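You operate a simulated robot arm through the tools that you are given. There is no shell and no other tool. Be economical: measure what you need, move in short steps, check, and stop when the job is done.

You run a simulated two-armed robot. Do the job below in one go: nothing can be reset, and whatever is moved stays where it is left.

## Task
Take the grey tag from the top of the dryer cabinet and leave it on top of the white film roll there. Fetch the grip plate labelled "Lot 56" from the top of the dryer table and set it on the top of the tool cabinet. Put the wipe from the top of the roll cabinet on top of the short roll there. Stack the white paper roll from the top of the tool cabinet on top of the green paper roll. Fetch the ink bottle from the top of the line table and set it in the grey low bin. Take the bucket on the top of the low table and put it away on the low shelf of the store rack. Put the tall roll marked "35 m" from the top of the long table on the label station and the tall roll labelled "52 m" on the top of the line table. Open the table drawer. The order is free. Set down upright: ink bottle, tall roll.

The check looks at the end state, three seconds after you hand in, the way a careful person would. Anything else that was tipped, shoved, dropped, spilled or broken makes it a failure.

## Robot
Two 7-joint arms with two-finger parallel grippers on one trunk, on a base that drives. Base frame: it is fixed to the floor where the robot stands at the start and does not move with it; the origin is under the middle of the robot, x ahead of it, y to its left, z up; the surface under the hand at the start is at about z = 1.17. Units: m, rad, N and s.
The left shoulder is at the start at [0.07, 0.134, 1.306], the right one opposite. With the tool pointing down near the work surface each hand reaches from about 0.1 to 0.64 m from the robot's upright axis, wherever it stands, measured 20 degrees to its own side. Places, roughly: bucket (19x19x18 cm) [3.4, 4.9, 0.8]; film roll [0.5, -0.25, 1.25]; grip plate [0.75, 0.25, 0.75]; ink bottle [1.75, 4.5, 0.75]; label station (26x23 cm) [0.76, 2.5, 0.92]; low bin (24x20x10 cm) [1.6, 4.3, 0.8]; low shelf of the store rack [4.8, 10.8, 0.3]; paper roll [0.75, -1.25, 1.25]; short roll [0.75, -0.5, 1.25]; table drawer [7.4, 8.8, 0.6]; tag [0.75, -0.25, 1.25]; tall roll [4.25, 5.5, 1]; top of the line table [1.4, 4.6, 0.8]; top of the tool cabinet [0.7, -1.1, 1.2]; wipe (9x6x3 cm) [0.7, -0.7, 1.2]. Payload 1.57 kg a hand.
Tool frame (each hand has its own): the origin (TCP) lies between the finger pads and is the grasp point; the fingertips stand 0.03 m ahead of it; z points along the fingers, y is the line along which they close. The gripper opens to 0.08 m. The fingers are 0.017 m wide and 0.012 m thick; the gripper's body (0.04 by 0.082 m) begins 0.08 m behind the TCP.
Orientation is that of the tool frame in the base frame, as a unit quaternion [w, x, y, z]. With the fingers straight down and closing along the base's y, the tool's x points along the base's -x, its y along +y and its z along -z.

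## Interface
- The arms move only by the tool send_rows. It takes "left_plan", "right_plan" or both (then of equal length, played together; a hand with none holds still); each is a list that holds one entry, the list of rows, each a list of 6 numbers: the shift along the tool's x, y, z in m, then the turn, a rotation vector about the tool's x, y, z in rad. In form: [[[tx, ty, tz, wx, wy, wz], ...]]. A call has 1 to 12 rows; each row is the pose to reach, as a shift and turn from the pose commanded when the call began, along the tool's axes at that moment. "left_grip" and "right_grip" are, for a hand that has rows, the gripper command, from -1 (fully open) to 1 (shut), values between in proportion, set as the call begins (left out, the last holds). Rows are played at 5 a second. More than 0.05 m and 0.15 rad between two rows, or a gripper value outside its range, and nothing of the call is played. Where a pose cannot be reached the arm comes as near as it can. A force on the tool above 40 N (or 10 N above the force at the start of the call, whichever is more), or a blocked arm, ends the call early, and 0.2 s more pass. Each finger travels about 0.153 m/s and halts on what it meets, pressing with about 39 N; the grip force reading is that of the motor and also rises with nothing between the fingers. The clock runs only during rows and for 0.2 s after the last one: add rows that repeat a pose to give the fingers time. It gives the time, the measured TCP pose, the force on the tool (base axes), the opening and the grip force at its end, in the units of the frame above (readings bear some noise), with the torque about the TCP (base axes, N m) and any sound that the robot's microphone picked up.
- Cameras (640 x 400 px; columns grow to the right, rows downward): "scene" is now at [0.1356, -0.0208, 1.5518]; the picture's right is [-0.27, -0.96, 0.00], its down [-0.46, 0.13, -0.88] and it looks along [0.84, -0.24, -0.48] (base axes); focal length 214 px, centre (320, 200). "left" rides on the left gripper at [0.072, 0.007, -0.122] in its tool frame; the picture's right is [-0.09, 1.00, 0.00], its down [-0.84, -0.08, -0.54] and it looks along [-0.54, -0.05, 0.84] (tool axes); focal length 238 px, centre (320, 200). "right" rides on the right gripper at [0.072, -0.007, -0.122] in its tool frame; the picture's right is [0.09, 1.00, 0.00], its down [-0.84, 0.08, -0.54] and it looks along [-0.54, 0.05, 0.84] (tool axes); focal length 238 px, centre (320, 200). There is no depth. A picture from a camera that has moved, and an enlarged one, comes with that camera's place and axes in the base frame and with its lens. The place of the scene camera against the robot may be out by one fixed shift of up to 0.012 m in any direction.
- get_image(camera): a new picture of that camera. The clock stands still meanwhile.
- move_column(by): slides the trunk up (or, below 0, down) by that many m; the arms and the scene camera ride with it, the base frame stays. It gives what a move gives, with no picture.
- drive_base(legs): drives the robot by 1 to 6 legs, each [ahead, left, turn to the left] in m, m and rad, along the robot's own axes; the way and the turn of a leg run together, so that a leg with both is an arc; at most 1.5 m and 3.142 rad a leg. The arms and the cameras ride along, it lands a little off, and it stops where it bumps. It gives what a move gives.
- pan_tilt(pan, tilt): turns the head with the scene camera to pan (to the left, within 1.501 rad either way) and tilt (down, from -0.506 to 1.204), counted from straight ahead of the robot. It gives what a move gives.
- enlarge(camera, box): a new picture of the part [left, top, right, bottom] of that camera's present view, enlarged. The clock stands still meanwhile.
- sign_off(): hands the job in; it is judged then, once.

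Work in short steps. Places have to be worked out from the pictures, the camera data and where the tool is seen: move nearer, look again, correct. Check each grasp and each placing, and mend what went wrong. You have 493 turns and 248 pictures in all, those below and enlarged ones among them. Open the grippers and draw the arms clear of the work before you hand the job in, unless the task says otherwise; then end with one line.

The tools are called after ">>>" as name(argument=value, ...) on one line, values as JSON. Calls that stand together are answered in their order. send_rows: Moves the arms, as the interface text tells. Its arguments: {"type":"object","properties":{"left_plan":{"type":"array","items":{"type":"array","items":{"type":"array","items":{"type":"number"}}}},"left_grip":{"type":"number"},"right_plan":{"type":"array","items":{"type":"array","items":{"type":"array","items":{"type":"number"}}}},"right_grip":{"type":"number"}},"required":[]} The other tools are called the same way: move_column (by) slides the trunk up or down; drive_base (legs) drives the base; pan_tilt (pan, tilt) turns the head that bears the scene camera; get_image (camera) takes a picture; enlarge (camera, box) takes an enlarged picture of a part of a camera's view; sign_off () hands the job in.

At the start:

```text
time: 0.0
left_ee_pos: [0.3835, 0.0692, 1.4538]
left_orientation: [-0.001, 0.0, 1.0, -0.001]
left_contact_force: [0.1, -0.6, 0.5]
left_ft_torque: [-0.01, 0.0, 0.0]
left_opening: 0.0801
left_grasp_force: 0.1
right_ee_pos: [0.366, -0.2618, 1.4552]
right_orientation: [0.0, 0.001, 1.0, 0.002]
right_contact_force: [-0.3, 0.0, 0.2]
right_ft_torque: [-0.04, -0.02, 0.03]
right_opening: 0.08
right_grasp_force: 0.0
trunk travel left (down, up): [-0.88, 0.06]
robot x, y, heading: [-0.0021, 0.0013, -0.003]
head pan, tilt: [-0.276, 0.499]
```

scene: 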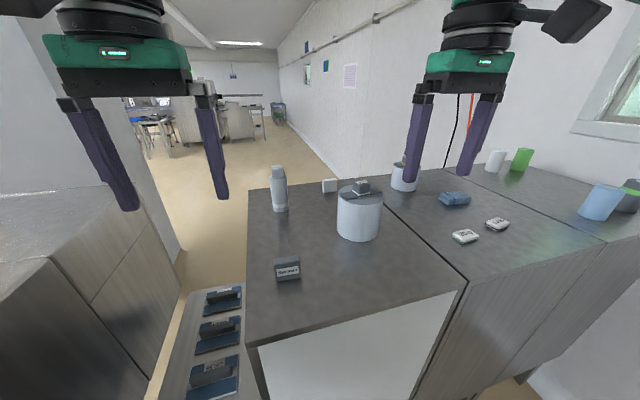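
right: 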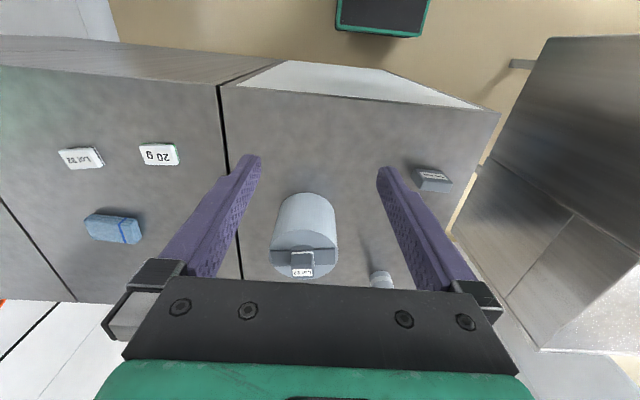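
left: 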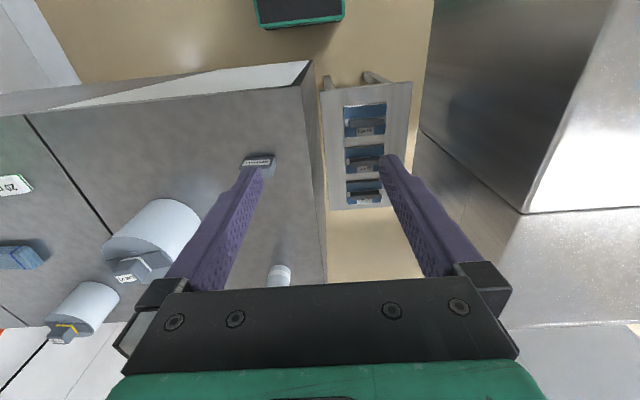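

I'll start with closer views of the scene to identify the items on the cabinets.

>>> enlarge(camera="scene", box=[240, 140, 440, 290])

>>> enlarge(camera="scene", box=[380, 130, 640, 260])

>>> enlarge(camera="scene", box=[170, 240, 310, 400])

```text
2.67 times, centred on (340, 215) of scene
camera zoom: at [0.1356, -0.0208, 1.5518], right [-0.27, -0.96, 0.0], down [-0.46, 0.13, -0.88], along [0.84, -0.24, -0.48], focal length 572 px, centre (267, 160)
```

zoom: 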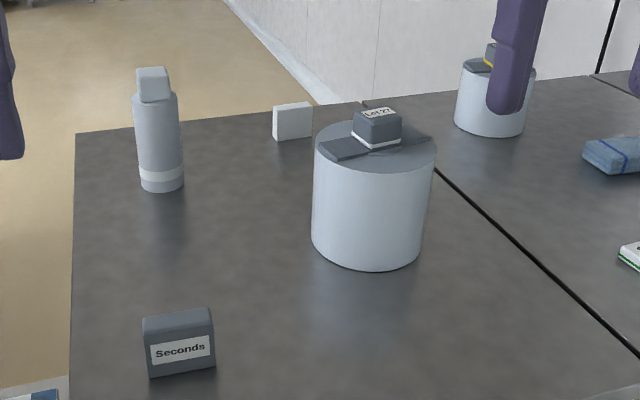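

```text
2.46 times, centred on (510, 195) of scene
camera zoom: at [0.1356, -0.0208, 1.5518], right [-0.27, -0.96, 0.0], down [-0.46, 0.13, -0.88], along [0.84, -0.24, -0.48], focal length 528 px, centre (-148, 212)
```

zoom: 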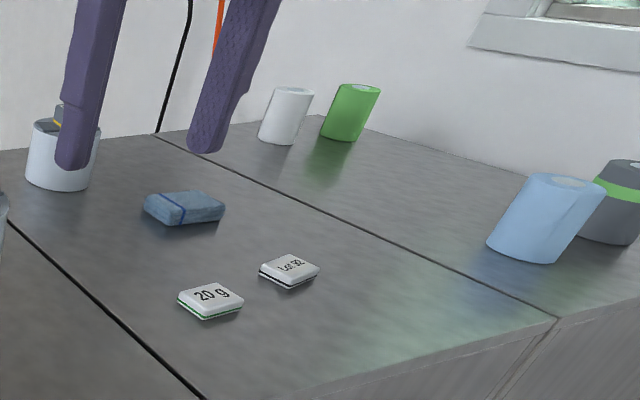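

```text
2.50 times, centred on (240, 320) of scene
camera zoom: at [0.1356, -0.0208, 1.5518], right [-0.27, -0.96, 0.0], down [-0.46, 0.13, -0.88], along [0.84, -0.24, -0.48], focal length 536 px, centre (520, -100)
```

zoom: 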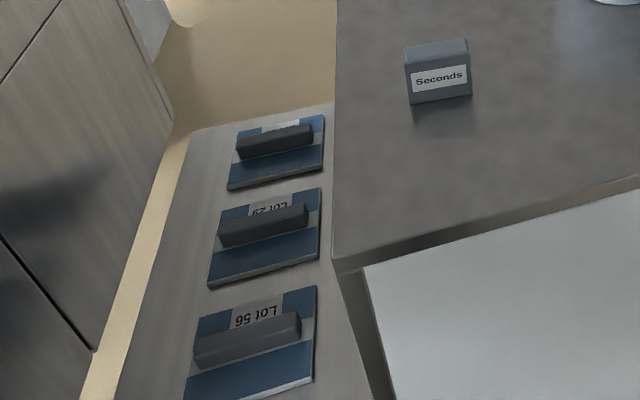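

The dryer cabinet has several candidates, so I'll enlarge the gripper views of the film roll and small blocks.

>>> enlarge(camera="right", box=[250, 180, 360, 290])

>>> enlarge(camera="scene", box=[315, 160, 425, 230])

>>> enlarge(camera="left", box=[40, 180, 220, 350])

```text
3.64 times, centred on (305, 235) of right
camera zoom: at [0.2936, -0.2688, 1.5766], right [-0.09, 1.0, 0.0], down [0.84, 0.07, 0.54], along [0.54, 0.05, -0.84], focal length 867 px, centre (374, 73)
```

zoom: 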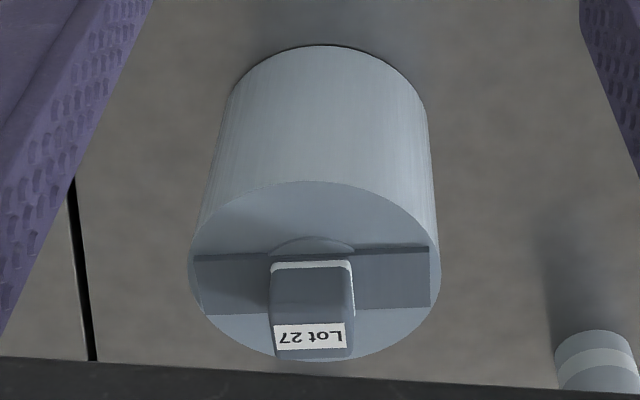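

```text
5.71 times, centred on (370, 195) of scene
camera zoom: at [0.1356, -0.0208, 1.5518], right [-0.27, -0.96, 0.0], down [-0.46, 0.13, -0.88], along [0.84, -0.24, -0.48], focal length 1226 px, centre (34, 229)
```

zoom: 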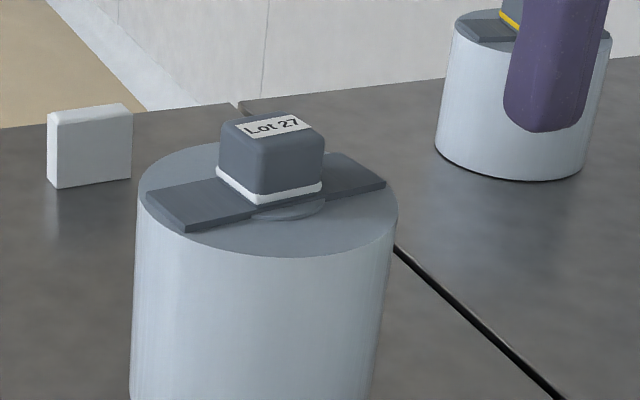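

```text
2.35 times, centred on (130, 265) of left
camera zoom: at [0.3117, 0.0766, 1.5759], right [0.09, 1.0, 0.0], down [0.84, -0.08, 0.54], along [0.54, -0.05, -0.84], focal length 561 px, centre (767, 47)
```

zoom: 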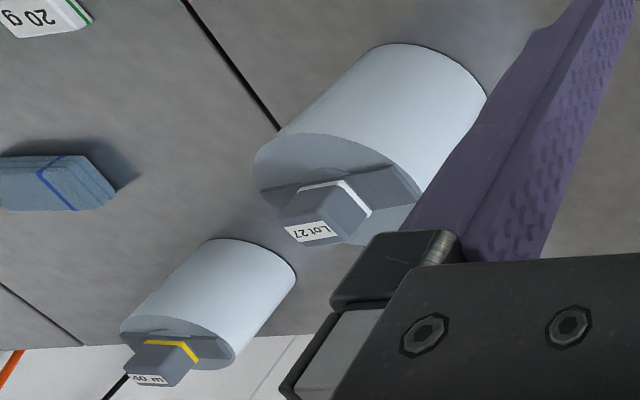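

Grey tag "Seconds" is at about (0.475, -0.046). I'll zoom in from the left gripper camera to get its yaw and size.

>>> enlarge(camera="left", box=[210, 130, 310, 195])

>>> enlarge(camera="right", box=[390, 150, 470, 210])

```text
6.15 times, centred on (260, 162) of left
camera zoom: at [0.3117, 0.0766, 1.5759], right [0.09, 1.0, 0.0], down [0.84, -0.08, 0.54], along [0.54, -0.05, -0.84], focal length 1467 px, centre (689, 431)
```

zoom: 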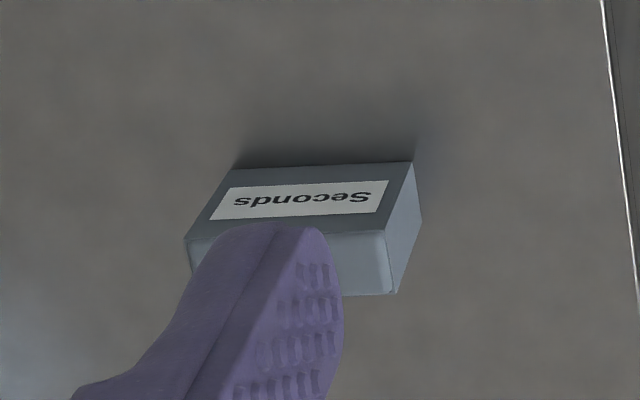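

```text
6.67 times, centred on (430, 180) of right
camera zoom: at [0.2936, -0.2688, 1.5766], right [-0.09, 1.0, 0.0], down [0.84, 0.07, 0.54], along [0.54, 0.05, -0.84], focal length 1589 px, centre (-413, 333)
```

zoom: 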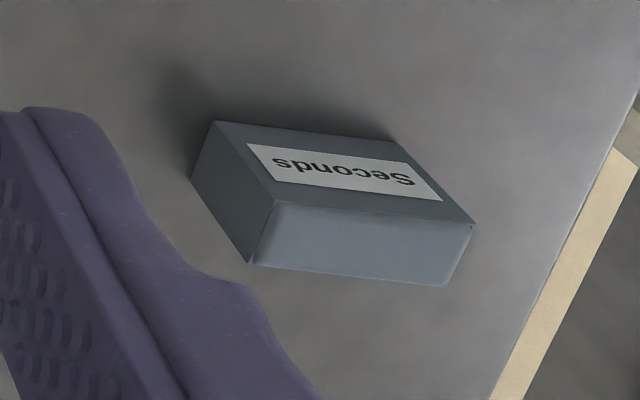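

Tag centre ≈ (0.485, -0.045), top ≈ 1.206, width ≈ 5.6 cm along y; knob on the film roll ≈ (0.605, -0.269, 1.315). I'll move the right hand over the tag and the left hand out of the way.

>>> send_rows(right_plan=[[[-0.02, 0.036, 0, 0, 0, 0], [-0.04, 0.072, 0, 0, 0, 0], [-0.06, 0.108, 0, 0, 0, 0], [-0.08, 0.145, 0, 0, 0, 0], [-0.1, 0.181, 0, 0, 0, 0], [-0.119, 0.217, 0, 0, 0, 0], [-0.119, 0.217, 0.04, 0, 0, 0], [-0.119, 0.217, 0.08, 0, 0, 0], [-0.119, 0.217, 0.12, 0, 0, 0], [-0.119, 0.217, 0.15, 0, 0, 0], [-0.119, 0.217, 0.15, 0, 0, 0]]], left_plan=[[[0, 0.03, 0, 0, 0, 0], [0, 0.07, 0, 0, 0, 0], [0, 0.11, 0, 0, 0, 0], [0, 0.15, 0, 0, 0, 0], [0, 0.17, 0, 0, 0, 0], [0, 0.17, 0, 0, 0, 0], [0, 0.17, 0, 0, 0, 0], [0, 0.17, 0, 0, 0, 0], [0, 0.17, 0, 0, 0, 0], [0, 0.17, 0, 0, 0, 0], [0, 0.17, 0, 0, 0, 0]]], right_grip=-1)

>>> get_image(camera="right")

>>> get_image(camera="scene")

```text
time: 2.4
left_ee_pos: [0.3862, 0.2406, 1.4532]
left_orientation: [-0.001, 0.0, 1.0, 0.0]
left_contact_force: [0.3, -0.2, -0.2]
left_ft_torque: [0.01, 0.03, -0.01]
left_opening: 0.08
left_grasp_force: 0.1
right_ee_pos: [0.4542, -0.1032, 1.3049]
right_orientation: [0.0, 0.001, 1.0, 0.003]
right_contact_force: [0.0, -0.2, -0.4]
right_ft_torque: [-0.02, -0.03, -0.01]
right_opening: 0.0797
right_grasp_force: 0.1
right hand out of reach, approached as far as the arm can: row 1, 2, 3, 4, 5, 6, 7, 8, 9, 10, 11
trunk travel left (down, up): [-0.88, 0.06]
robot x, y, heading: [0.0017, -0.0014, 0.0]
head pan, tilt: [-0.276, 0.499]
```

```text
236 pictures are left
camera right: at [0.3815, -0.1106, 1.4272], right [-0.09, 1.0, 0.0], down [0.84, 0.07, 0.54], along [0.54, 0.05, -0.84], focal length 238 px, centre (320, 200)
```

right: 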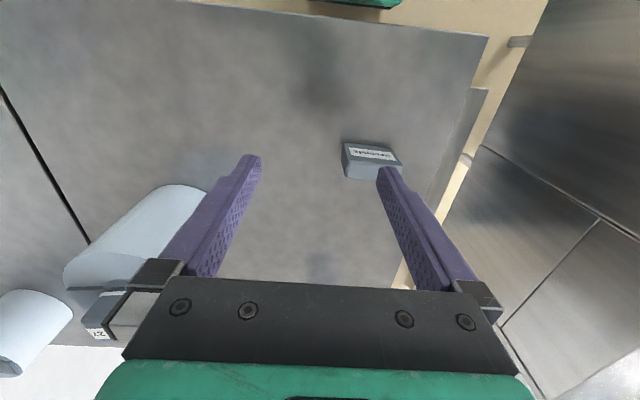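

```text
235 pictures are left
camera scene: at [0.1375, -0.0209, 1.5516], right [-0.27, -0.96, 0.0], down [-0.46, 0.13, -0.88], along [0.84, -0.24, -0.48], focal length 214 px, centre (320, 200)
```

scene: 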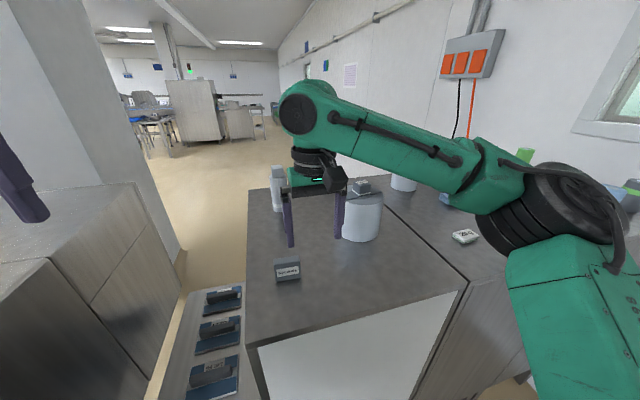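

The right hand can't cross that far, so turning the robot left brings the tag into its sector. First I lift the right hand and bring the left back in.

>>> send_rows(right_plan=[[[0.02, -0.03, -0.04, 0, 0, 0], [0.04, -0.06, -0.07, 0, 0, 0], [0.06, -0.1, -0.1, 0, 0, 0], [0.08, -0.14, -0.14, 0, 0, 0], [0.08, -0.14, -0.14, 0, 0, 0]]], left_plan=[[[0.02, -0.03, 0, 0, 0, 0], [0.04, -0.06, 0, 0, 0, 0], [0.06, -0.1, 0, 0, 0, 0], [0.08, -0.14, 0, 0, 0, 0], [0.08, -0.14, 0, 0, 0, 0]]])

>>> drive_base(legs=[[0, 0, 0.35]])

>>> pan_tilt(pan=-0.3, tilt=1.0)

>>> get_image(camera="scene")

>>> get_image(camera="right")

```text
refused: row 1 steps farther than a row can; nothing moved
```

```text
time: 3.9
left_ee_pos: [0.2785, 0.3554, 1.4556]
left_orientation: [0.0, -0.174, 0.985, 0.001]
left_contact_force: [0.5, -0.9, 0.3]
left_ft_torque: [-0.01, 0.02, 0.02]
left_opening: 0.0801
left_grasp_force: 0.2
right_ee_pos: [0.4606, 0.0569, 1.3052]
right_orientation: [0.0, -0.174, 0.985, 0.002]
right_contact_force: [0.3, 0.6, 0.4]
right_ft_torque: [0.03, 0.06, 0.01]
right_opening: 0.0801
right_grasp_force: 0.1
trunk travel left (down, up): [-0.88, 0.06]
robot x, y, heading: [0.0014, 0.0005, 0.349]
head pan, tilt: [-0.276, 0.499]
```

```text
time: 4.8
left_ee_pos: [0.2774, 0.3569, 1.4548]
left_orientation: [0.0, -0.175, 0.985, 0.0]
left_contact_force: [-0.4, -0.9, -0.8]
left_ft_torque: [-0.01, -0.02, -0.04]
left_opening: 0.0801
left_grasp_force: 0.0
right_ee_pos: [0.4608, 0.0579, 1.3064]
right_orientation: [0.001, -0.174, 0.985, 0.001]
right_contact_force: [1.4, 0.2, -0.2]
right_ft_torque: [0.0, 0.01, -0.01]
right_opening: 0.0801
right_grasp_force: 0.0
trunk travel left (down, up): [-0.88, 0.06]
robot x, y, heading: [-0.0002, 0.0045, 0.351]
head pan, tilt: [-0.3, 1.0]
```

```text
234 pictures are left
camera scene: at [0.1144, 0.0251, 1.5108], right [0.05, -1.0, 0.0], down [-0.84, -0.04, -0.54], along [0.54, 0.03, -0.84], focal length 214 px, centre (320, 200)
```

scene: 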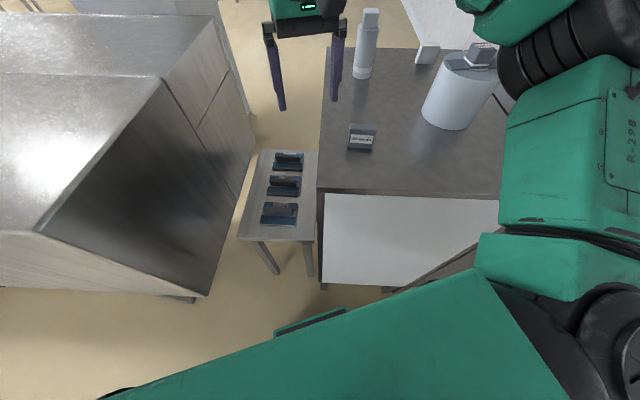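

```text
233 pictures are left
camera right: at [0.3943, 0.027, 1.428], right [-0.43, 0.9, 0.0], down [0.76, 0.36, 0.54], along [0.49, 0.23, -0.84], focal length 238 px, centre (320, 200)
```

right: 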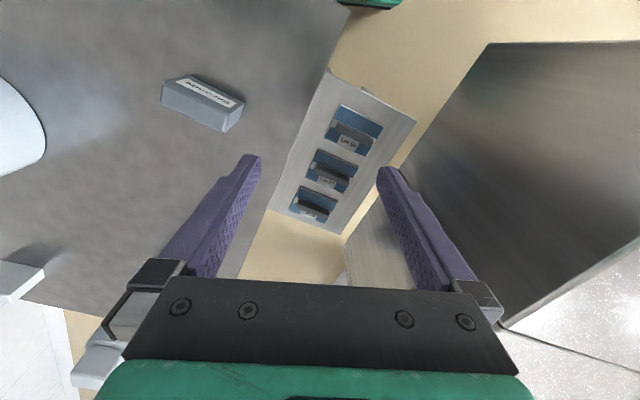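

Tag re-measured at ≈ (0.479, -0.045). I shift the right hand over it and undo the yaw, then check.

>>> send_rows(right_plan=[[[0.004, -0.035, 0, 0, 0, 0.12], [0.01, -0.07, 0, 0, 0, 0.24], [0.016, -0.1027, 0, 0, 0, 0.35], [0.016, -0.1027, 0.03, 0, 0, 0.35], [0.016, -0.1027, 0.03, 0, 0, 0.35]]])

>>> get_image(camera="right")

```text
time: 6.0
left_ee_pos: [0.2779, 0.3566, 1.4552]
left_orientation: [0.0, -0.175, 0.985, 0.0]
left_contact_force: [0.0, 0.3, 0.1]
left_ft_torque: [0.02, 0.04, 0.0]
left_opening: 0.0799
left_grasp_force: 0.1
right_ee_pos: [0.4801, -0.0433, 1.2759]
right_orientation: [0.0, 0.001, 1.0, 0.002]
right_contact_force: [-0.7, -0.9, -0.4]
right_ft_torque: [-0.04, 0.0, -0.01]
right_opening: 0.08
right_grasp_force: 0.2
trunk travel left (down, up): [-0.88, 0.06]
robot x, y, heading: [0.0033, 0.0027, 0.352]
head pan, tilt: [-0.3, 1.0]
```

```text
232 pictures are left
camera right: at [0.4081, -0.0509, 1.3973], right [-0.09, 1.0, 0.0], down [0.84, 0.07, 0.54], along [0.54, 0.05, -0.84], focal length 238 px, centre (320, 200)
```

right: 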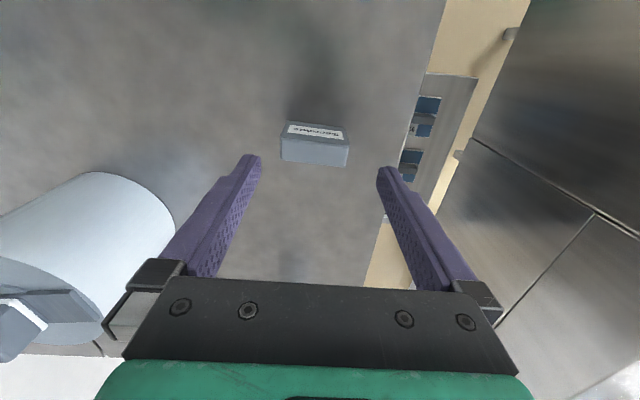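

Tag top at ≈ (0.483, -0.049), well aligned. Lower to z ≈ 1.207 with a slight shift and close.

>>> send_rows(right_plan=[[[-0.003, -0.005, 0.03, 0, 0, 0], [-0.003, -0.005, 0.055, 0, 0, 0], [-0.003, -0.005, 0.069, 0, 0, 0], [-0.003, -0.005, 0.069, 0, 0, 0]]])

>>> send_rows(right_plan=[[[0, 0, 0, 0, 0, 0], [0, 0, 0, 0, 0, 0], [0, 0, 0, 0, 0, 0]]], right_grip=1)

>>> send_rows(right_plan=[[[0, 0, -0.05, 0, 0, 0], [0, 0, -0.1, 0, 0, 0], [0, 0, -0.15, 0, 0, 0], [0, 0, -0.19, 0, 0, 0], [0, 0, -0.19, 0, 0, 0]]])

>>> get_image(camera="right")

```text
time: 7.0
left_ee_pos: [0.2776, 0.3573, 1.4557]
left_orientation: [0.001, -0.175, 0.985, 0.0]
left_contact_force: [0.3, -0.2, 0.5]
left_ft_torque: [0.0, 0.01, 0.0]
left_opening: 0.08
left_grasp_force: 0.1
right_ee_pos: [0.4837, -0.0487, 1.2065]
right_orientation: [0.001, 0.0, 1.0, 0.002]
right_contact_force: [0.4, 0.1, 0.0]
right_ft_torque: [0.0, -0.03, -0.01]
right_opening: 0.08
right_grasp_force: 0.1
trunk travel left (down, up): [-0.88, 0.06]
robot x, y, heading: [-0.0011, -0.0014, 0.35]
head pan, tilt: [-0.3, 1.0]
```

```text
time: 7.8
left_ee_pos: [0.2785, 0.3581, 1.4535]
left_orientation: [0.0, -0.175, 0.985, 0.0]
left_contact_force: [0.3, -0.3, 0.3]
left_ft_torque: [-0.02, 0.04, 0.02]
left_opening: 0.0801
left_grasp_force: 0.0
right_ee_pos: [0.4834, -0.049, 1.2066]
right_orientation: [0.001, 0.001, 1.0, 0.002]
right_contact_force: [0.2, 0.3, -0.1]
right_ft_torque: [-0.02, 0.01, 0.02]
right_opening: 0.0531
right_grasp_force: 39.1
trunk travel left (down, up): [-0.88, 0.06]
robot x, y, heading: [0.0013, 0.0016, 0.349]
head pan, tilt: [-0.3, 1.0]
```

```text
time: 9.0
left_ee_pos: [0.278, 0.3568, 1.4543]
left_orientation: [0.0, -0.174, 0.985, 0.0]
left_contact_force: [0.1, -0.3, -0.7]
left_ft_torque: [-0.04, 0.0, 0.01]
left_opening: 0.08
left_grasp_force: 0.1
right_ee_pos: [0.4833, -0.0486, 1.3971]
right_orientation: [-0.002, 0.0, 1.0, 0.002]
right_contact_force: [0.3, -0.4, -0.6]
right_ft_torque: [0.02, -0.02, -0.03]
right_opening: 0.0534
right_grasp_force: 38.8
trunk travel left (down, up): [-0.88, 0.06]
robot x, y, heading: [0.001, -0.003, 0.358]
head pan, tilt: [-0.3, 1.0]
```

```text
231 pictures are left
camera right: at [0.4109, -0.0566, 1.5187], right [-0.09, 1.0, 0.0], down [0.84, 0.08, 0.54], along [0.54, 0.05, -0.84], focal length 238 px, centre (320, 200)
```

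right: 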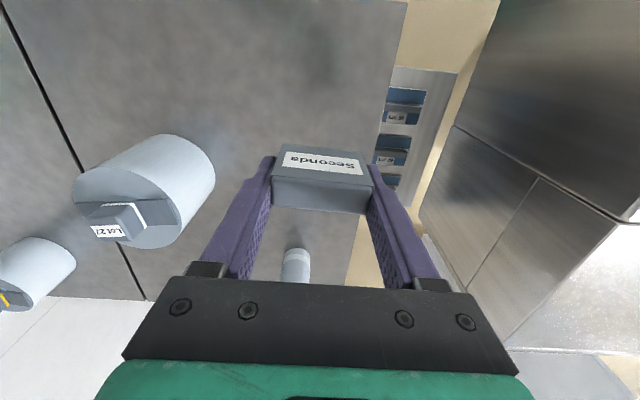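

Tag is held (opening 0.053). Now turn the base back and re-image the knob from the right camera.

>>> drive_base(legs=[[0, 0, -0.35]])

>>> get_image(camera="right")

>>> get_image(camera="scene")

```text
time: 10.5
left_ee_pos: [0.384, 0.2402, 1.4543]
left_orientation: [0.001, 0.001, 1.0, -0.001]
left_contact_force: [-0.6, 0.3, 0.8]
left_ft_torque: [-0.02, 0.02, -0.04]
left_opening: 0.0796
left_grasp_force: 0.0
right_ee_pos: [0.4372, -0.211, 1.397]
right_orientation: [-0.001, 0.175, 0.985, 0.002]
right_contact_force: [0.6, -0.2, 0.0]
right_ft_torque: [0.02, 0.01, -0.01]
right_opening: 0.0532
right_grasp_force: 39.4
trunk travel left (down, up): [-0.88, 0.06]
robot x, y, heading: [-0.001, -0.0013, -0.003]
head pan, tilt: [-0.3, 1.0]
```

```text
230 pictures are left
camera right: at [0.3664, -0.1932, 1.5185], right [0.26, 0.97, 0.0], down [0.81, -0.22, 0.54], along [0.52, -0.14, -0.84], focal length 238 px, centre (320, 200)
```

right: 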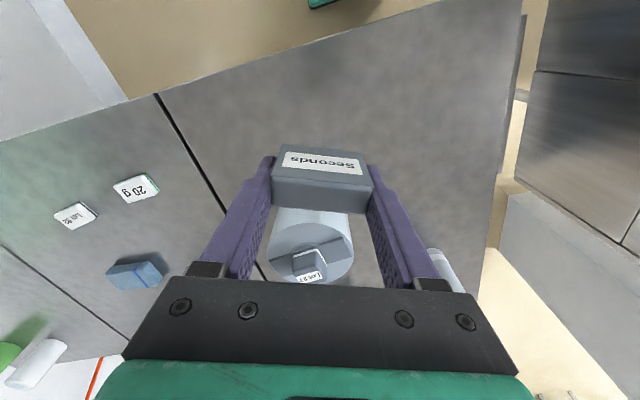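

```text
229 pictures are left
camera scene: at [0.1149, -0.0156, 1.5107], right [-0.3, -0.95, 0.0], down [-0.8, 0.25, -0.54], along [0.52, -0.16, -0.84], focal length 214 px, centre (320, 200)
```

scene: 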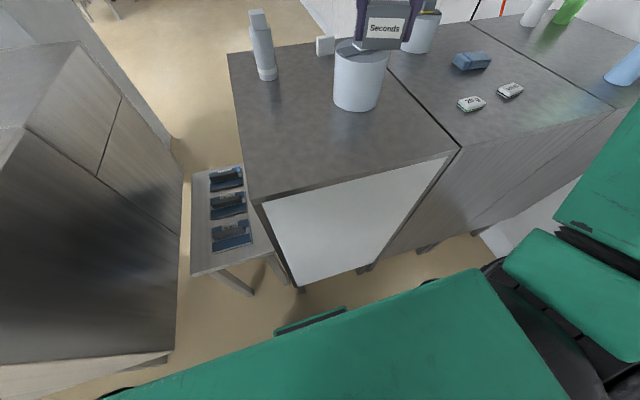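

Knob top confirmed at ≈ (0.602, -0.270, 1.315). Move over it at height 1.397 with the yaw straightened.

>>> send_rows(right_plan=[[[-0.04, 0, 0, 0, 0, -0.09], [-0.08, 0, 0, 0, 0, -0.18], [-0.12, 0.001, 0, 0, 0, -0.27], [-0.15, 0.001, 0, 0, 0, -0.35], [-0.175, 0.001, 0, 0, 0, -0.35], [-0.175, 0.001, 0, 0, 0, -0.35]]])

>>> get_image(camera="right")

>>> get_image(camera="scene")

```text
time: 11.9
left_ee_pos: [0.3829, 0.2392, 1.4544]
left_orientation: [0.001, 0.001, 1.0, -0.001]
left_contact_force: [-0.2, 0.3, 0.1]
left_ft_torque: [-0.02, -0.03, 0.02]
left_opening: 0.0801
left_grasp_force: 0.1
right_ee_pos: [0.5205, -0.2769, 1.3521]
right_orientation: [0.002, 0.001, 1.0, 0.001]
right_contact_force: [-0.6, -0.1, -1.0]
right_ft_torque: [0.0, -0.01, -0.01]
right_opening: 0.0531
right_grasp_force: 38.5
right hand out of reach, approached as far as the arm can: row 2, 3, 4, 5, 6
trunk travel left (down, up): [-0.88, 0.06]
robot x, y, heading: [0.0025, 0.0019, -0.0]
head pan, tilt: [-0.3, 1.0]
```

```text
228 pictures are left
camera right: at [0.4477, -0.284, 1.4742], right [-0.09, 1.0, 0.0], down [0.84, 0.07, 0.54], along [0.54, 0.05, -0.84], focal length 238 px, centre (320, 200)
```

right: 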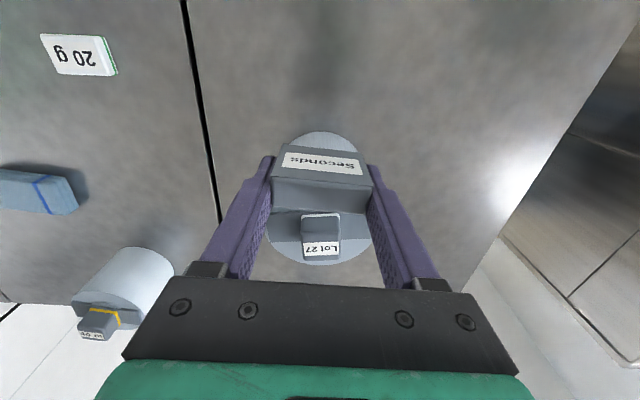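

```text
227 pictures are left
camera scene: at [0.1143, -0.0167, 1.5107], right [-0.3, -0.95, 0.0], down [-0.8, 0.25, -0.54], along [0.52, -0.16, -0.84], focal length 214 px, centre (320, 200)
```

scene: 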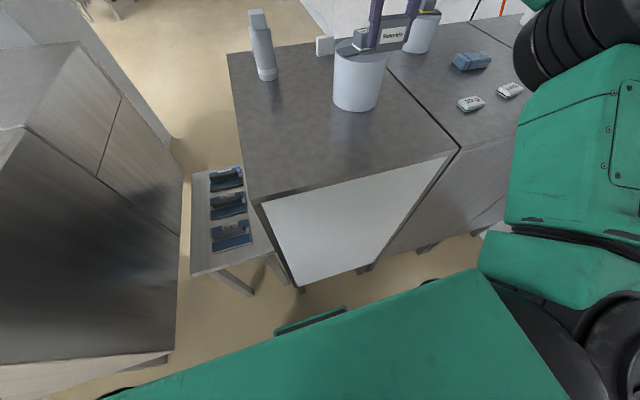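

The arm is at its reach limit; I'll raise the trunk 0.05 to clear the knob and then drive forward a little.

>>> move_column(by=0.05)

>>> drive_base(legs=[[0.05, 0, 0]])

>>> get_image(camera="scene")

```text
time: 12.8
left_ee_pos: [0.3846, 0.2392, 1.5054]
left_orientation: [0.0, 0.001, 1.0, 0.0]
left_contact_force: [0.0, -0.2, -0.9]
left_ft_torque: [0.02, -0.03, 0.0]
left_opening: 0.0801
left_grasp_force: 0.0
right_ee_pos: [0.5197, -0.2777, 1.4029]
right_orientation: [0.001, 0.002, 1.0, 0.001]
right_contact_force: [-0.6, 0.4, -0.4]
right_ft_torque: [0.0, 0.0, -0.01]
right_opening: 0.053
right_grasp_force: 39.5
trunk travel left (down, up): [-0.93, 0.01]
robot x, y, heading: [-0.0011, -0.0003, -0.001]
head pan, tilt: [-0.3, 1.0]
```

```text
time: 13.8
left_ee_pos: [0.4204, 0.2401, 1.5087]
left_orientation: [0.005, 0.001, 1.0, 0.0]
left_contact_force: [-1.4, 0.4, 0.6]
left_ft_torque: [0.02, -0.08, -0.01]
left_opening: 0.08
left_grasp_force: 0.0
right_ee_pos: [0.5578, -0.2763, 1.4087]
right_orientation: [0.005, 0.001, 1.0, 0.002]
right_contact_force: [-2.2, 0.7, -0.1]
right_ft_torque: [0.01, -0.11, -0.02]
right_opening: 0.0533
right_grasp_force: 38.5
trunk travel left (down, up): [-0.93, 0.01]
robot x, y, heading: [0.0492, 0.0004, -0.001]
head pan, tilt: [-0.3, 1.0]
```

```text
226 pictures are left
camera scene: at [0.1513, -0.0169, 1.5618], right [-0.3, -0.95, 0.0], down [-0.8, 0.25, -0.55], along [0.52, -0.16, -0.84], focal length 214 px, centre (320, 200)
```

scene: 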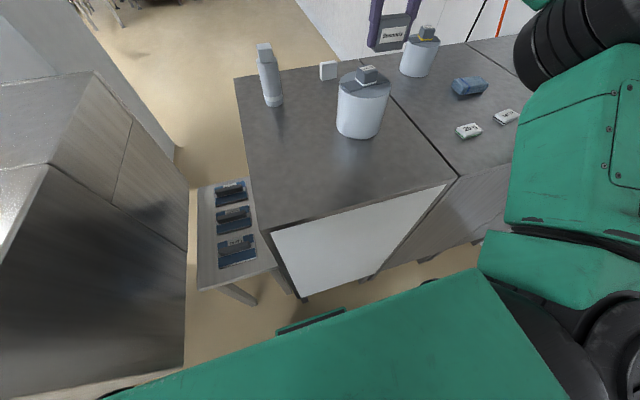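

There's roughly 0.1 m of clearance in front of the base, so I drive another 0.06 ahead.

>>> drive_base(legs=[[0.06, 0, 0]])

>>> send_rows(right_plan=[[[0, 0, 0, 0, 0, 0], [0, 0, 0, 0, 0, 0]]])

>>> get_image(camera="right")

```text
time: 14.7
left_ee_pos: [0.4802, 0.24, 1.5075]
left_orientation: [0.006, 0.001, 1.0, 0.0]
left_contact_force: [-1.3, -0.3, 0.6]
left_ft_torque: [-0.03, -0.06, 0.01]
left_opening: 0.08
left_grasp_force: 0.1
right_ee_pos: [0.6186, -0.277, 1.4071]
right_orientation: [0.006, 0.001, 1.0, 0.002]
right_contact_force: [-0.9, -1.1, -0.4]
right_ft_torque: [-0.06, -0.06, 0.02]
right_opening: 0.0535
right_grasp_force: 38.8
trunk travel left (down, up): [-0.93, 0.01]
robot x, y, heading: [0.1106, -0.0026, -0.002]
head pan, tilt: [-0.3, 1.0]
```

```text
time: 15.3
left_ee_pos: [0.4906, 0.2391, 1.5053]
left_orientation: [0.002, 0.001, 1.0, 0.0]
left_contact_force: [-0.8, 0.0, 0.4]
left_ft_torque: [0.0, -0.05, 0.03]
left_opening: 0.0798
left_grasp_force: 0.0
right_ee_pos: [0.6262, -0.277, 1.4036]
right_orientation: [0.003, 0.001, 1.0, 0.002]
right_contact_force: [0.2, 0.5, 0.3]
right_ft_torque: [-0.02, -0.05, -0.02]
right_opening: 0.0534
right_grasp_force: 38.8
trunk travel left (down, up): [-0.93, 0.01]
robot x, y, heading: [0.1097, -0.0008, -0.0]
head pan, tilt: [-0.3, 1.0]
```

```text
225 pictures are left
camera right: at [0.5535, -0.284, 1.526], right [-0.09, 1.0, 0.0], down [0.83, 0.07, 0.55], along [0.54, 0.05, -0.84], focal length 238 px, centre (320, 200)
```

right: 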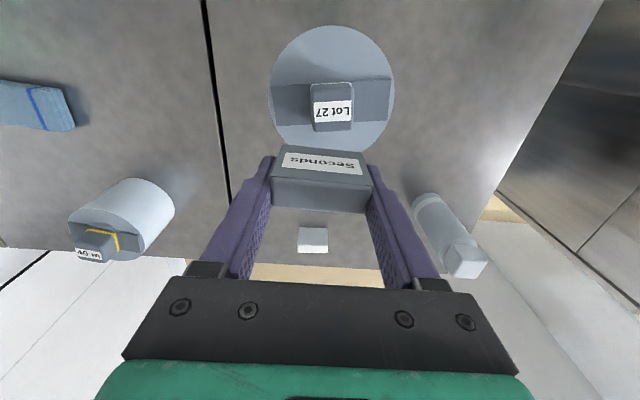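

Knob top now measured at (0.601, -0.269). I align above it and lower to just above contact, then look.

>>> send_rows(right_plan=[[[0.025, 0.008, 0, 0, 0, 0], [0.025, 0.008, 0.02, 0, 0, 0], [0.025, 0.008, 0.042, 0, 0, 0], [0.025, 0.008, 0.042, 0, 0, 0]]])

>>> get_image(camera="right")

>>> get_image(camera="scene")

```text
time: 16.3
left_ee_pos: [0.4934, 0.2393, 1.5047]
left_orientation: [0.001, 0.001, 1.0, 0.001]
left_contact_force: [-0.4, 0.3, 0.7]
left_ft_torque: [0.0, 0.01, -0.01]
left_opening: 0.0799
left_grasp_force: 0.1
right_ee_pos: [0.6072, -0.2693, 1.3608]
right_orientation: [0.002, 0.0, 1.0, 0.002]
right_contact_force: [-0.5, 0.6, -0.4]
right_ft_torque: [0.0, 0.01, 0.0]
right_opening: 0.0531
right_grasp_force: 38.8
trunk travel left (down, up): [-0.93, 0.01]
robot x, y, heading: [0.11, 0.0004, -0.004]
head pan, tilt: [-0.3, 1.0]
```

```text
224 pictures are left
camera right: at [0.5333, -0.2757, 1.4826], right [-0.09, 1.0, 0.0], down [0.84, 0.07, 0.54], along [0.54, 0.05, -0.84], focal length 238 px, centre (320, 200)
```

right: 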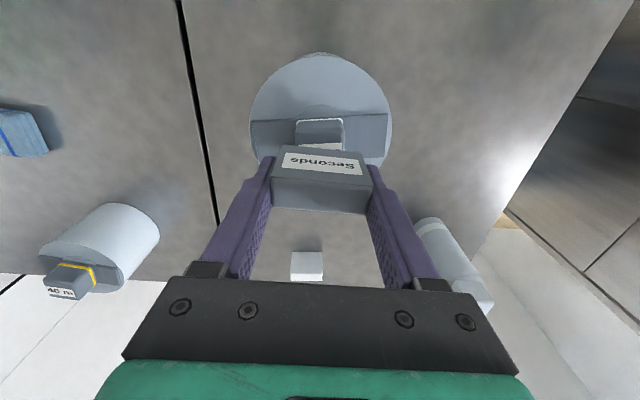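

```text
223 pictures are left
camera scene: at [0.2249, -0.0168, 1.5606], right [-0.3, -0.95, 0.0], down [-0.8, 0.25, -0.54], along [0.52, -0.16, -0.84], focal length 214 px, centre (320, 200)
```

scene: 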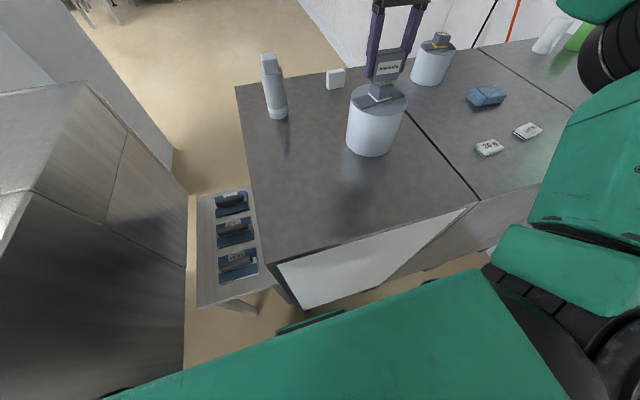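

Alignment looks good, 6 mm too far forward. Correct and lower onto the knob in small steps.

>>> send_rows(right_plan=[[[0.006, 0, 0, 0, 0, 0], [0.006, 0, 0.004, 0, 0, 0], [0.006, 0, 0.007, 0, 0, 0], [0.006, 0, 0.007, 0, 0, 0]]])

>>> enlarge(camera="scene", box=[330, 40, 430, 110])

```text
time: 17.3
left_ee_pos: [0.4931, 0.2395, 1.5052]
left_orientation: [0.001, 0.001, 1.0, -0.001]
left_contact_force: [0.2, 1.1, 0.4]
left_ft_torque: [0.0, -0.02, 0.0]
left_opening: 0.0803
left_grasp_force: 0.1
right_ee_pos: [0.5995, -0.2678, 1.3545]
right_orientation: [0.004, 0.001, 1.0, 0.001]
right_contact_force: [1.2, -0.7, 5.6]
right_ft_torque: [-0.16, 0.06, 0.05]
right_opening: 0.0534
right_grasp_force: 39.4
trunk travel left (down, up): [-0.93, 0.01]
robot x, y, heading: [0.1122, 0.0001, 0.003]
head pan, tilt: [-0.3, 1.0]
```

```text
5.71 times, centred on (380, 75) of scene
camera zoom: at [0.2236, -0.0167, 1.5608], right [-0.3, -0.95, 0.0], down [-0.8, 0.25, -0.54], along [0.52, -0.16, -0.84], focal length 1226 px, centre (-23, 914)
```

zoom: 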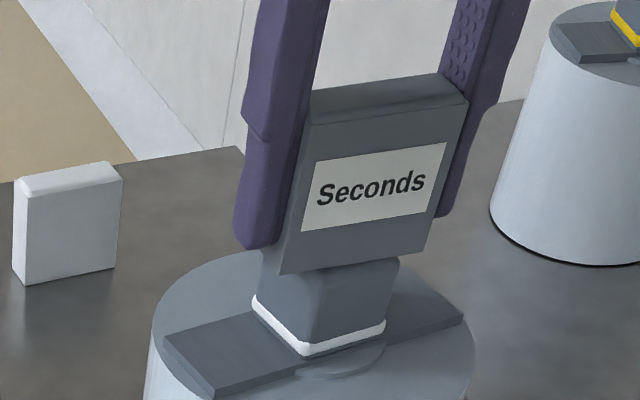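

Contact felt (5.6 N) and the tag sits over the knob. Open the gripper gently and back up.

>>> send_rows(right_plan=[[[0, 0, 0, 0, 0, 0], [0, 0, 0, 0, 0, 0], [0, 0, 0, 0, 0, 0]]], right_grip=-0.5)

>>> enlarge(camera="scene", box=[330, 40, 430, 110])

```text
time: 18.1
left_ee_pos: [0.4925, 0.2388, 1.5052]
left_orientation: [0.001, 0.001, 1.0, 0.001]
left_contact_force: [-0.3, 1.0, -0.1]
left_ft_torque: [-0.02, -0.01, 0.01]
left_opening: 0.0799
left_grasp_force: 0.0
right_ee_pos: [0.5989, -0.2685, 1.3535]
right_orientation: [0.001, 0.0, 1.0, 0.002]
right_contact_force: [0.7, -0.7, -0.2]
right_ft_torque: [0.0, 0.0, -0.04]
right_opening: 0.06
right_grasp_force: 0.0
trunk travel left (down, up): [-0.93, 0.01]
robot x, y, heading: [0.1127, 0.0017, 0.001]
head pan, tilt: [-0.3, 1.0]
```

```text
5.71 times, centred on (380, 75) of scene
camera zoom: at [0.2241, -0.0168, 1.5607], right [-0.3, -0.95, 0.0], down [-0.8, 0.25, -0.54], along [0.52, -0.16, -0.84], focal length 1226 px, centre (-23, 914)
```

zoom: 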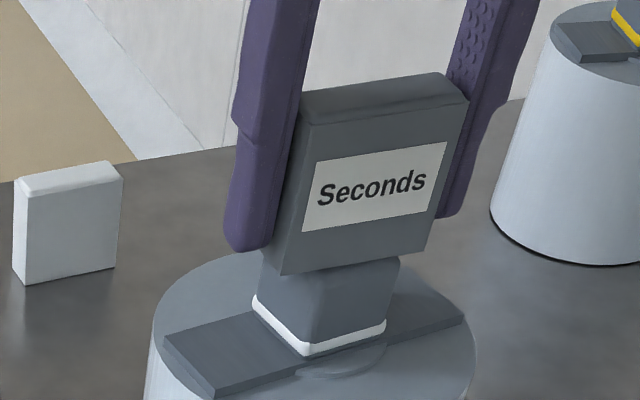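

Tag stands on the knob. I lift the right hand clear, retract it, and look right toward the next cabinets.

>>> send_rows(right_plan=[[[0, 0, -0.04, 0, 0, 0], [0, 0, -0.08, 0, 0, 0], [0, 0, -0.1, 0, 0, 0], [0.04, 0, -0.12, 0, 0, 0], [0.08, 0, -0.12, 0, 0, 0], [0.12, 0, -0.12, 0, 0, 0], [0.16, 0, -0.12, 0, 0, 0], [0.2, 0, -0.12, 0, 0, 0], [0.2, 0, -0.12, 0, 0, 0]]], right_grip=-0.5)

>>> pan_tilt(pan=-1.0, tilt=0.8)

>>> get_image(camera="scene")

```text
time: 20.1
left_ee_pos: [0.4927, 0.239, 1.5057]
left_orientation: [0.001, 0.001, 1.0, 0.0]
left_contact_force: [0.5, 0.0, 1.0]
left_ft_torque: [0.07, -0.01, 0.0]
left_opening: 0.0797
left_grasp_force: 0.0
right_ee_pos: [0.3971, -0.2673, 1.4722]
right_orientation: [0.001, 0.001, 1.0, 0.002]
right_contact_force: [-0.6, 0.7, 0.4]
right_ft_torque: [0.01, 0.03, 0.02]
right_opening: 0.06
right_grasp_force: 0.0
right hand out of reach, approached as far as the arm can: row 3
trunk travel left (down, up): [-0.93, 0.01]
robot x, y, heading: [0.111, -0.0, -0.0]
head pan, tilt: [-0.3, 1.0]
```

```text
time: 21.2
left_ee_pos: [0.4926, 0.2392, 1.5056]
left_orientation: [0.001, 0.001, 1.0, 0.001]
left_contact_force: [-0.4, -1.2, 0.2]
left_ft_torque: [-0.03, 0.01, 0.01]
left_opening: 0.08
left_grasp_force: 0.0
right_ee_pos: [0.399, -0.2666, 1.4719]
right_orientation: [0.002, 0.001, 1.0, 0.003]
right_contact_force: [0.1, -0.1, -0.6]
right_ft_torque: [-0.02, 0.02, 0.02]
right_opening: 0.06
right_grasp_force: 0.0
trunk travel left (down, up): [-0.93, 0.01]
robot x, y, heading: [0.1075, -0.0033, -0.003]
head pan, tilt: [-1.0, 0.799]
```

```text
220 pictures are left
camera scene: at [0.2009, -0.064, 1.5758], right [-0.84, -0.54, 0.0], down [-0.39, 0.6, -0.7], along [0.38, -0.59, -0.72], focal length 214 px, centre (320, 200)
```

scene: 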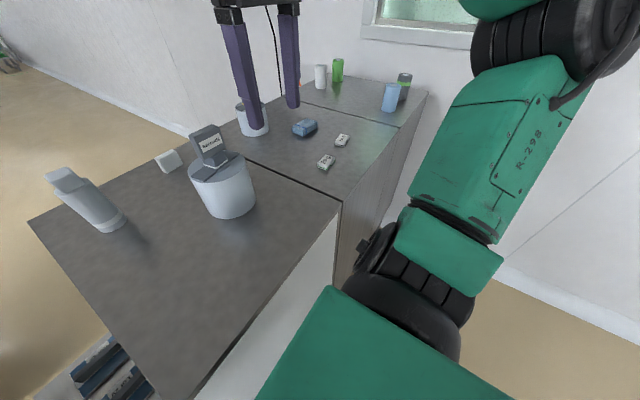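

The floor is clear to the right. I drive right ~0.42 m to face the roll cabinet.

>>> drive_base(legs=[[-0.05, 0, 0], [0, -0.42, 0], [0.08, 0, 0]])

>>> pan_tilt(pan=-0.1, tilt=0.8)

>>> get_image(camera="scene")

>>> get_image(camera="right")

```text
time: 24.9
left_ee_pos: [0.508, -0.174, 1.5101]
left_orientation: [0.006, 0.0, 1.0, 0.0]
left_contact_force: [-0.3, 0.5, 0.9]
left_ft_torque: [-0.01, -0.06, 0.01]
left_opening: 0.0798
left_grasp_force: 0.0
right_ee_pos: [0.4133, -0.6812, 1.4765]
right_orientation: [0.007, -0.001, 1.0, 0.0]
right_contact_force: [-0.7, -0.2, 1.0]
right_ft_torque: [-0.02, -0.11, -0.01]
right_opening: 0.0601
right_grasp_force: 0.0
trunk travel left (down, up): [-0.93, 0.01]
robot x, y, heading: [0.1383, -0.4167, -0.003]
head pan, tilt: [-1.0, 0.799]
```

```text
time: 26.1
left_ee_pos: [0.5217, -0.1753, 1.5056]
left_orientation: [0.002, 0.0, 1.0, 0.0]
left_contact_force: [0.0, -0.7, 0.2]
left_ft_torque: [-0.01, -0.01, 0.02]
left_opening: 0.0798
left_grasp_force: 0.1
right_ee_pos: [0.4282, -0.6837, 1.473]
right_orientation: [0.001, 0.0, 1.0, 0.001]
right_contact_force: [0.3, 0.2, 0.4]
right_ft_torque: [-0.02, 0.0, 0.05]
right_opening: 0.06
right_grasp_force: 0.1
trunk travel left (down, up): [-0.93, 0.01]
robot x, y, heading: [0.1423, -0.4137, -0.0]
head pan, tilt: [-0.099, 0.799]
```

```text
219 pictures are left
camera scene: at [0.2674, -0.4201, 1.5758], right [-0.1, -1.0, 0.0], down [-0.71, 0.07, -0.7], along [0.69, -0.07, -0.72], focal length 214 px, centre (320, 200)
```

scene: 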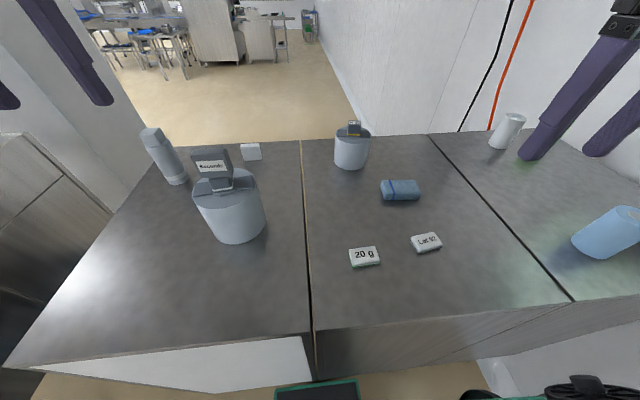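

```text
218 pictures are left
camera right: at [0.3552, -0.6903, 1.5947], right [-0.09, 1.0, 0.0], down [0.83, 0.08, 0.55], along [0.54, 0.05, -0.84], focal length 238 px, centre (320, 200)
```

right: 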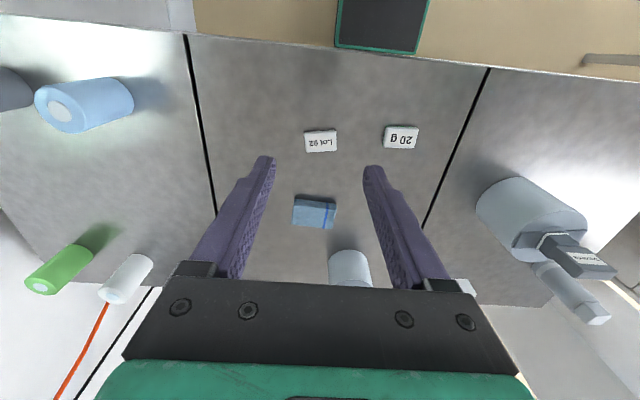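

Wipe is at ≈ (0.648, -0.676) with its 9 cm side along y; short roll knob top at ≈ (0.82, -0.572, 1.295). I need to grip the wipe across x, so I move over it while yawing 90°.

>>> send_rows(right_plan=[[[-0.02, 0.001, 0.015, 0, 0, 0.1428], [-0.04, 0.002, 0.03, 0, 0, 0.2856], [-0.06, 0.003, 0.045, 0, 0, 0.4284], [-0.08, 0.004, 0.06, 0, 0, 0.5712], [-0.1, 0.005, 0.075, 0, 0, 0.714], [-0.12, 0.006, 0.09, 0, 0, 0.8568], [-0.14, 0.007, 0.105, 0, 0, 0.9996], [-0.16, 0.008, 0.12, 0, 0, 1.1424], [-0.18, 0.008, 0.135, 0, 0, 1.2852], [-0.2, 0.008, 0.15, 0, 0, 1.428], [-0.22, 0.008, 0.173, 0, 0, 1.5708], [-0.22, 0.008, 0.173, 0, 0, 1.5708]]], right_grip=-1)

>>> get_image(camera="right")

```text
time: 28.8
left_ee_pos: [0.5219, -0.1766, 1.5054]
left_orientation: [0.002, 0.0, 1.0, 0.0]
left_contact_force: [-0.1, 0.3, 0.1]
left_ft_torque: [0.0, -0.02, 0.01]
left_opening: 0.08
left_grasp_force: 0.1
right_ee_pos: [0.6493, -0.6753, 1.301]
right_orientation: [0.0, 0.707, 0.707, 0.003]
right_contact_force: [0.5, 0.4, 0.2]
right_ft_torque: [-0.01, 0.01, 0.03]
right_opening: 0.0802
right_grasp_force: 0.1
trunk travel left (down, up): [-0.93, 0.01]
robot x, y, heading: [0.1399, -0.4159, -0.0]
head pan, tilt: [-0.099, 0.799]
```

```text
217 pictures are left
camera right: at [0.6418, -0.6029, 1.4231], right [1.0, 0.09, 0.0], down [0.07, -0.84, 0.54], along [0.05, -0.54, -0.84], focal length 238 px, centre (320, 200)
```

right: 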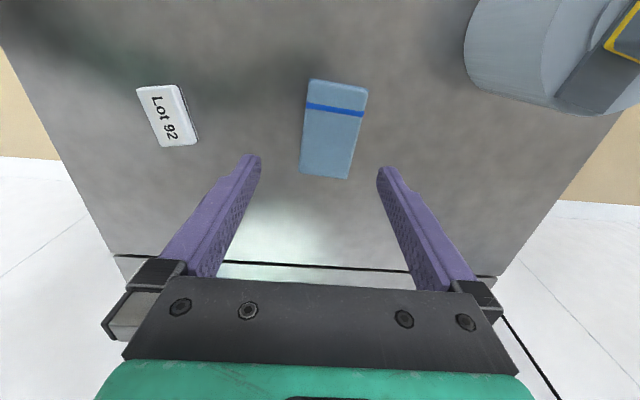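

Wipe centre measured (0.660, -0.672), aligned with y. Shift 1 cm, lower to z ≈ 1.204 and grip.

>>> send_rows(right_plan=[[[0.003, 0.011, 0.03, 0, 0, 0], [0.003, 0.011, 0.06, 0, 0, 0], [0.003, 0.011, 0.085, 0, 0, 0], [0.003, 0.011, 0.096, 0, 0, 0], [0.003, 0.011, 0.096, 0, 0, 0]]])

>>> send_rows(right_plan=[[[0, 0, 0, 0, 0, 0], [0, 0, 0, 0, 0, 0], [0, 0, 0, 0, 0, 0]]], right_grip=1)

>>> get_image(camera="right")

```text
time: 29.9
left_ee_pos: [0.5216, -0.1766, 1.5044]
left_orientation: [0.001, 0.0, 1.0, 0.0]
left_contact_force: [0.1, 0.0, -0.2]
left_ft_torque: [0.01, -0.02, 0.0]
left_opening: 0.0798
left_grasp_force: 0.1
right_ee_pos: [0.6598, -0.6714, 1.2054]
right_orientation: [0.0, 0.707, 0.707, 0.002]
right_contact_force: [-0.4, -0.4, 0.2]
right_ft_torque: [0.02, 0.03, -0.03]
right_opening: 0.0799
right_grasp_force: 0.1
trunk travel left (down, up): [-0.93, 0.01]
robot x, y, heading: [0.1358, -0.415, 0.005]
head pan, tilt: [-0.099, 0.799]
```

```text
time: 30.8
left_ee_pos: [0.5222, -0.1763, 1.5057]
left_orientation: [0.001, 0.0, 1.0, -0.001]
left_contact_force: [0.3, 0.5, -0.1]
left_ft_torque: [-0.01, 0.01, 0.01]
left_opening: 0.0799
left_grasp_force: 0.2
right_ee_pos: [0.6587, -0.6716, 1.2069]
right_orientation: [0.0, 0.707, 0.707, 0.002]
right_contact_force: [0.3, -0.1, 0.4]
right_ft_torque: [-0.01, -0.02, 0.03]
right_opening: 0.0538
right_grasp_force: 38.9
trunk travel left (down, up): [-0.93, 0.01]
robot x, y, heading: [0.1397, -0.415, -0.001]
head pan, tilt: [-0.099, 0.799]
```

```text
216 pictures are left
camera right: at [0.6521, -0.5995, 1.3271], right [1.0, 0.09, 0.0], down [0.08, -0.84, 0.54], along [0.05, -0.54, -0.84], focal length 238 px, centre (320, 200)
```

right: 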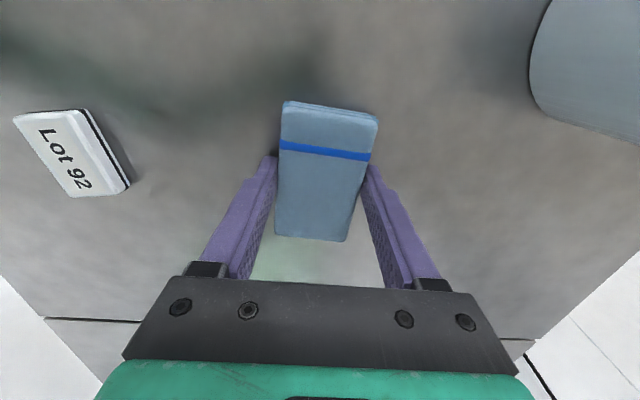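

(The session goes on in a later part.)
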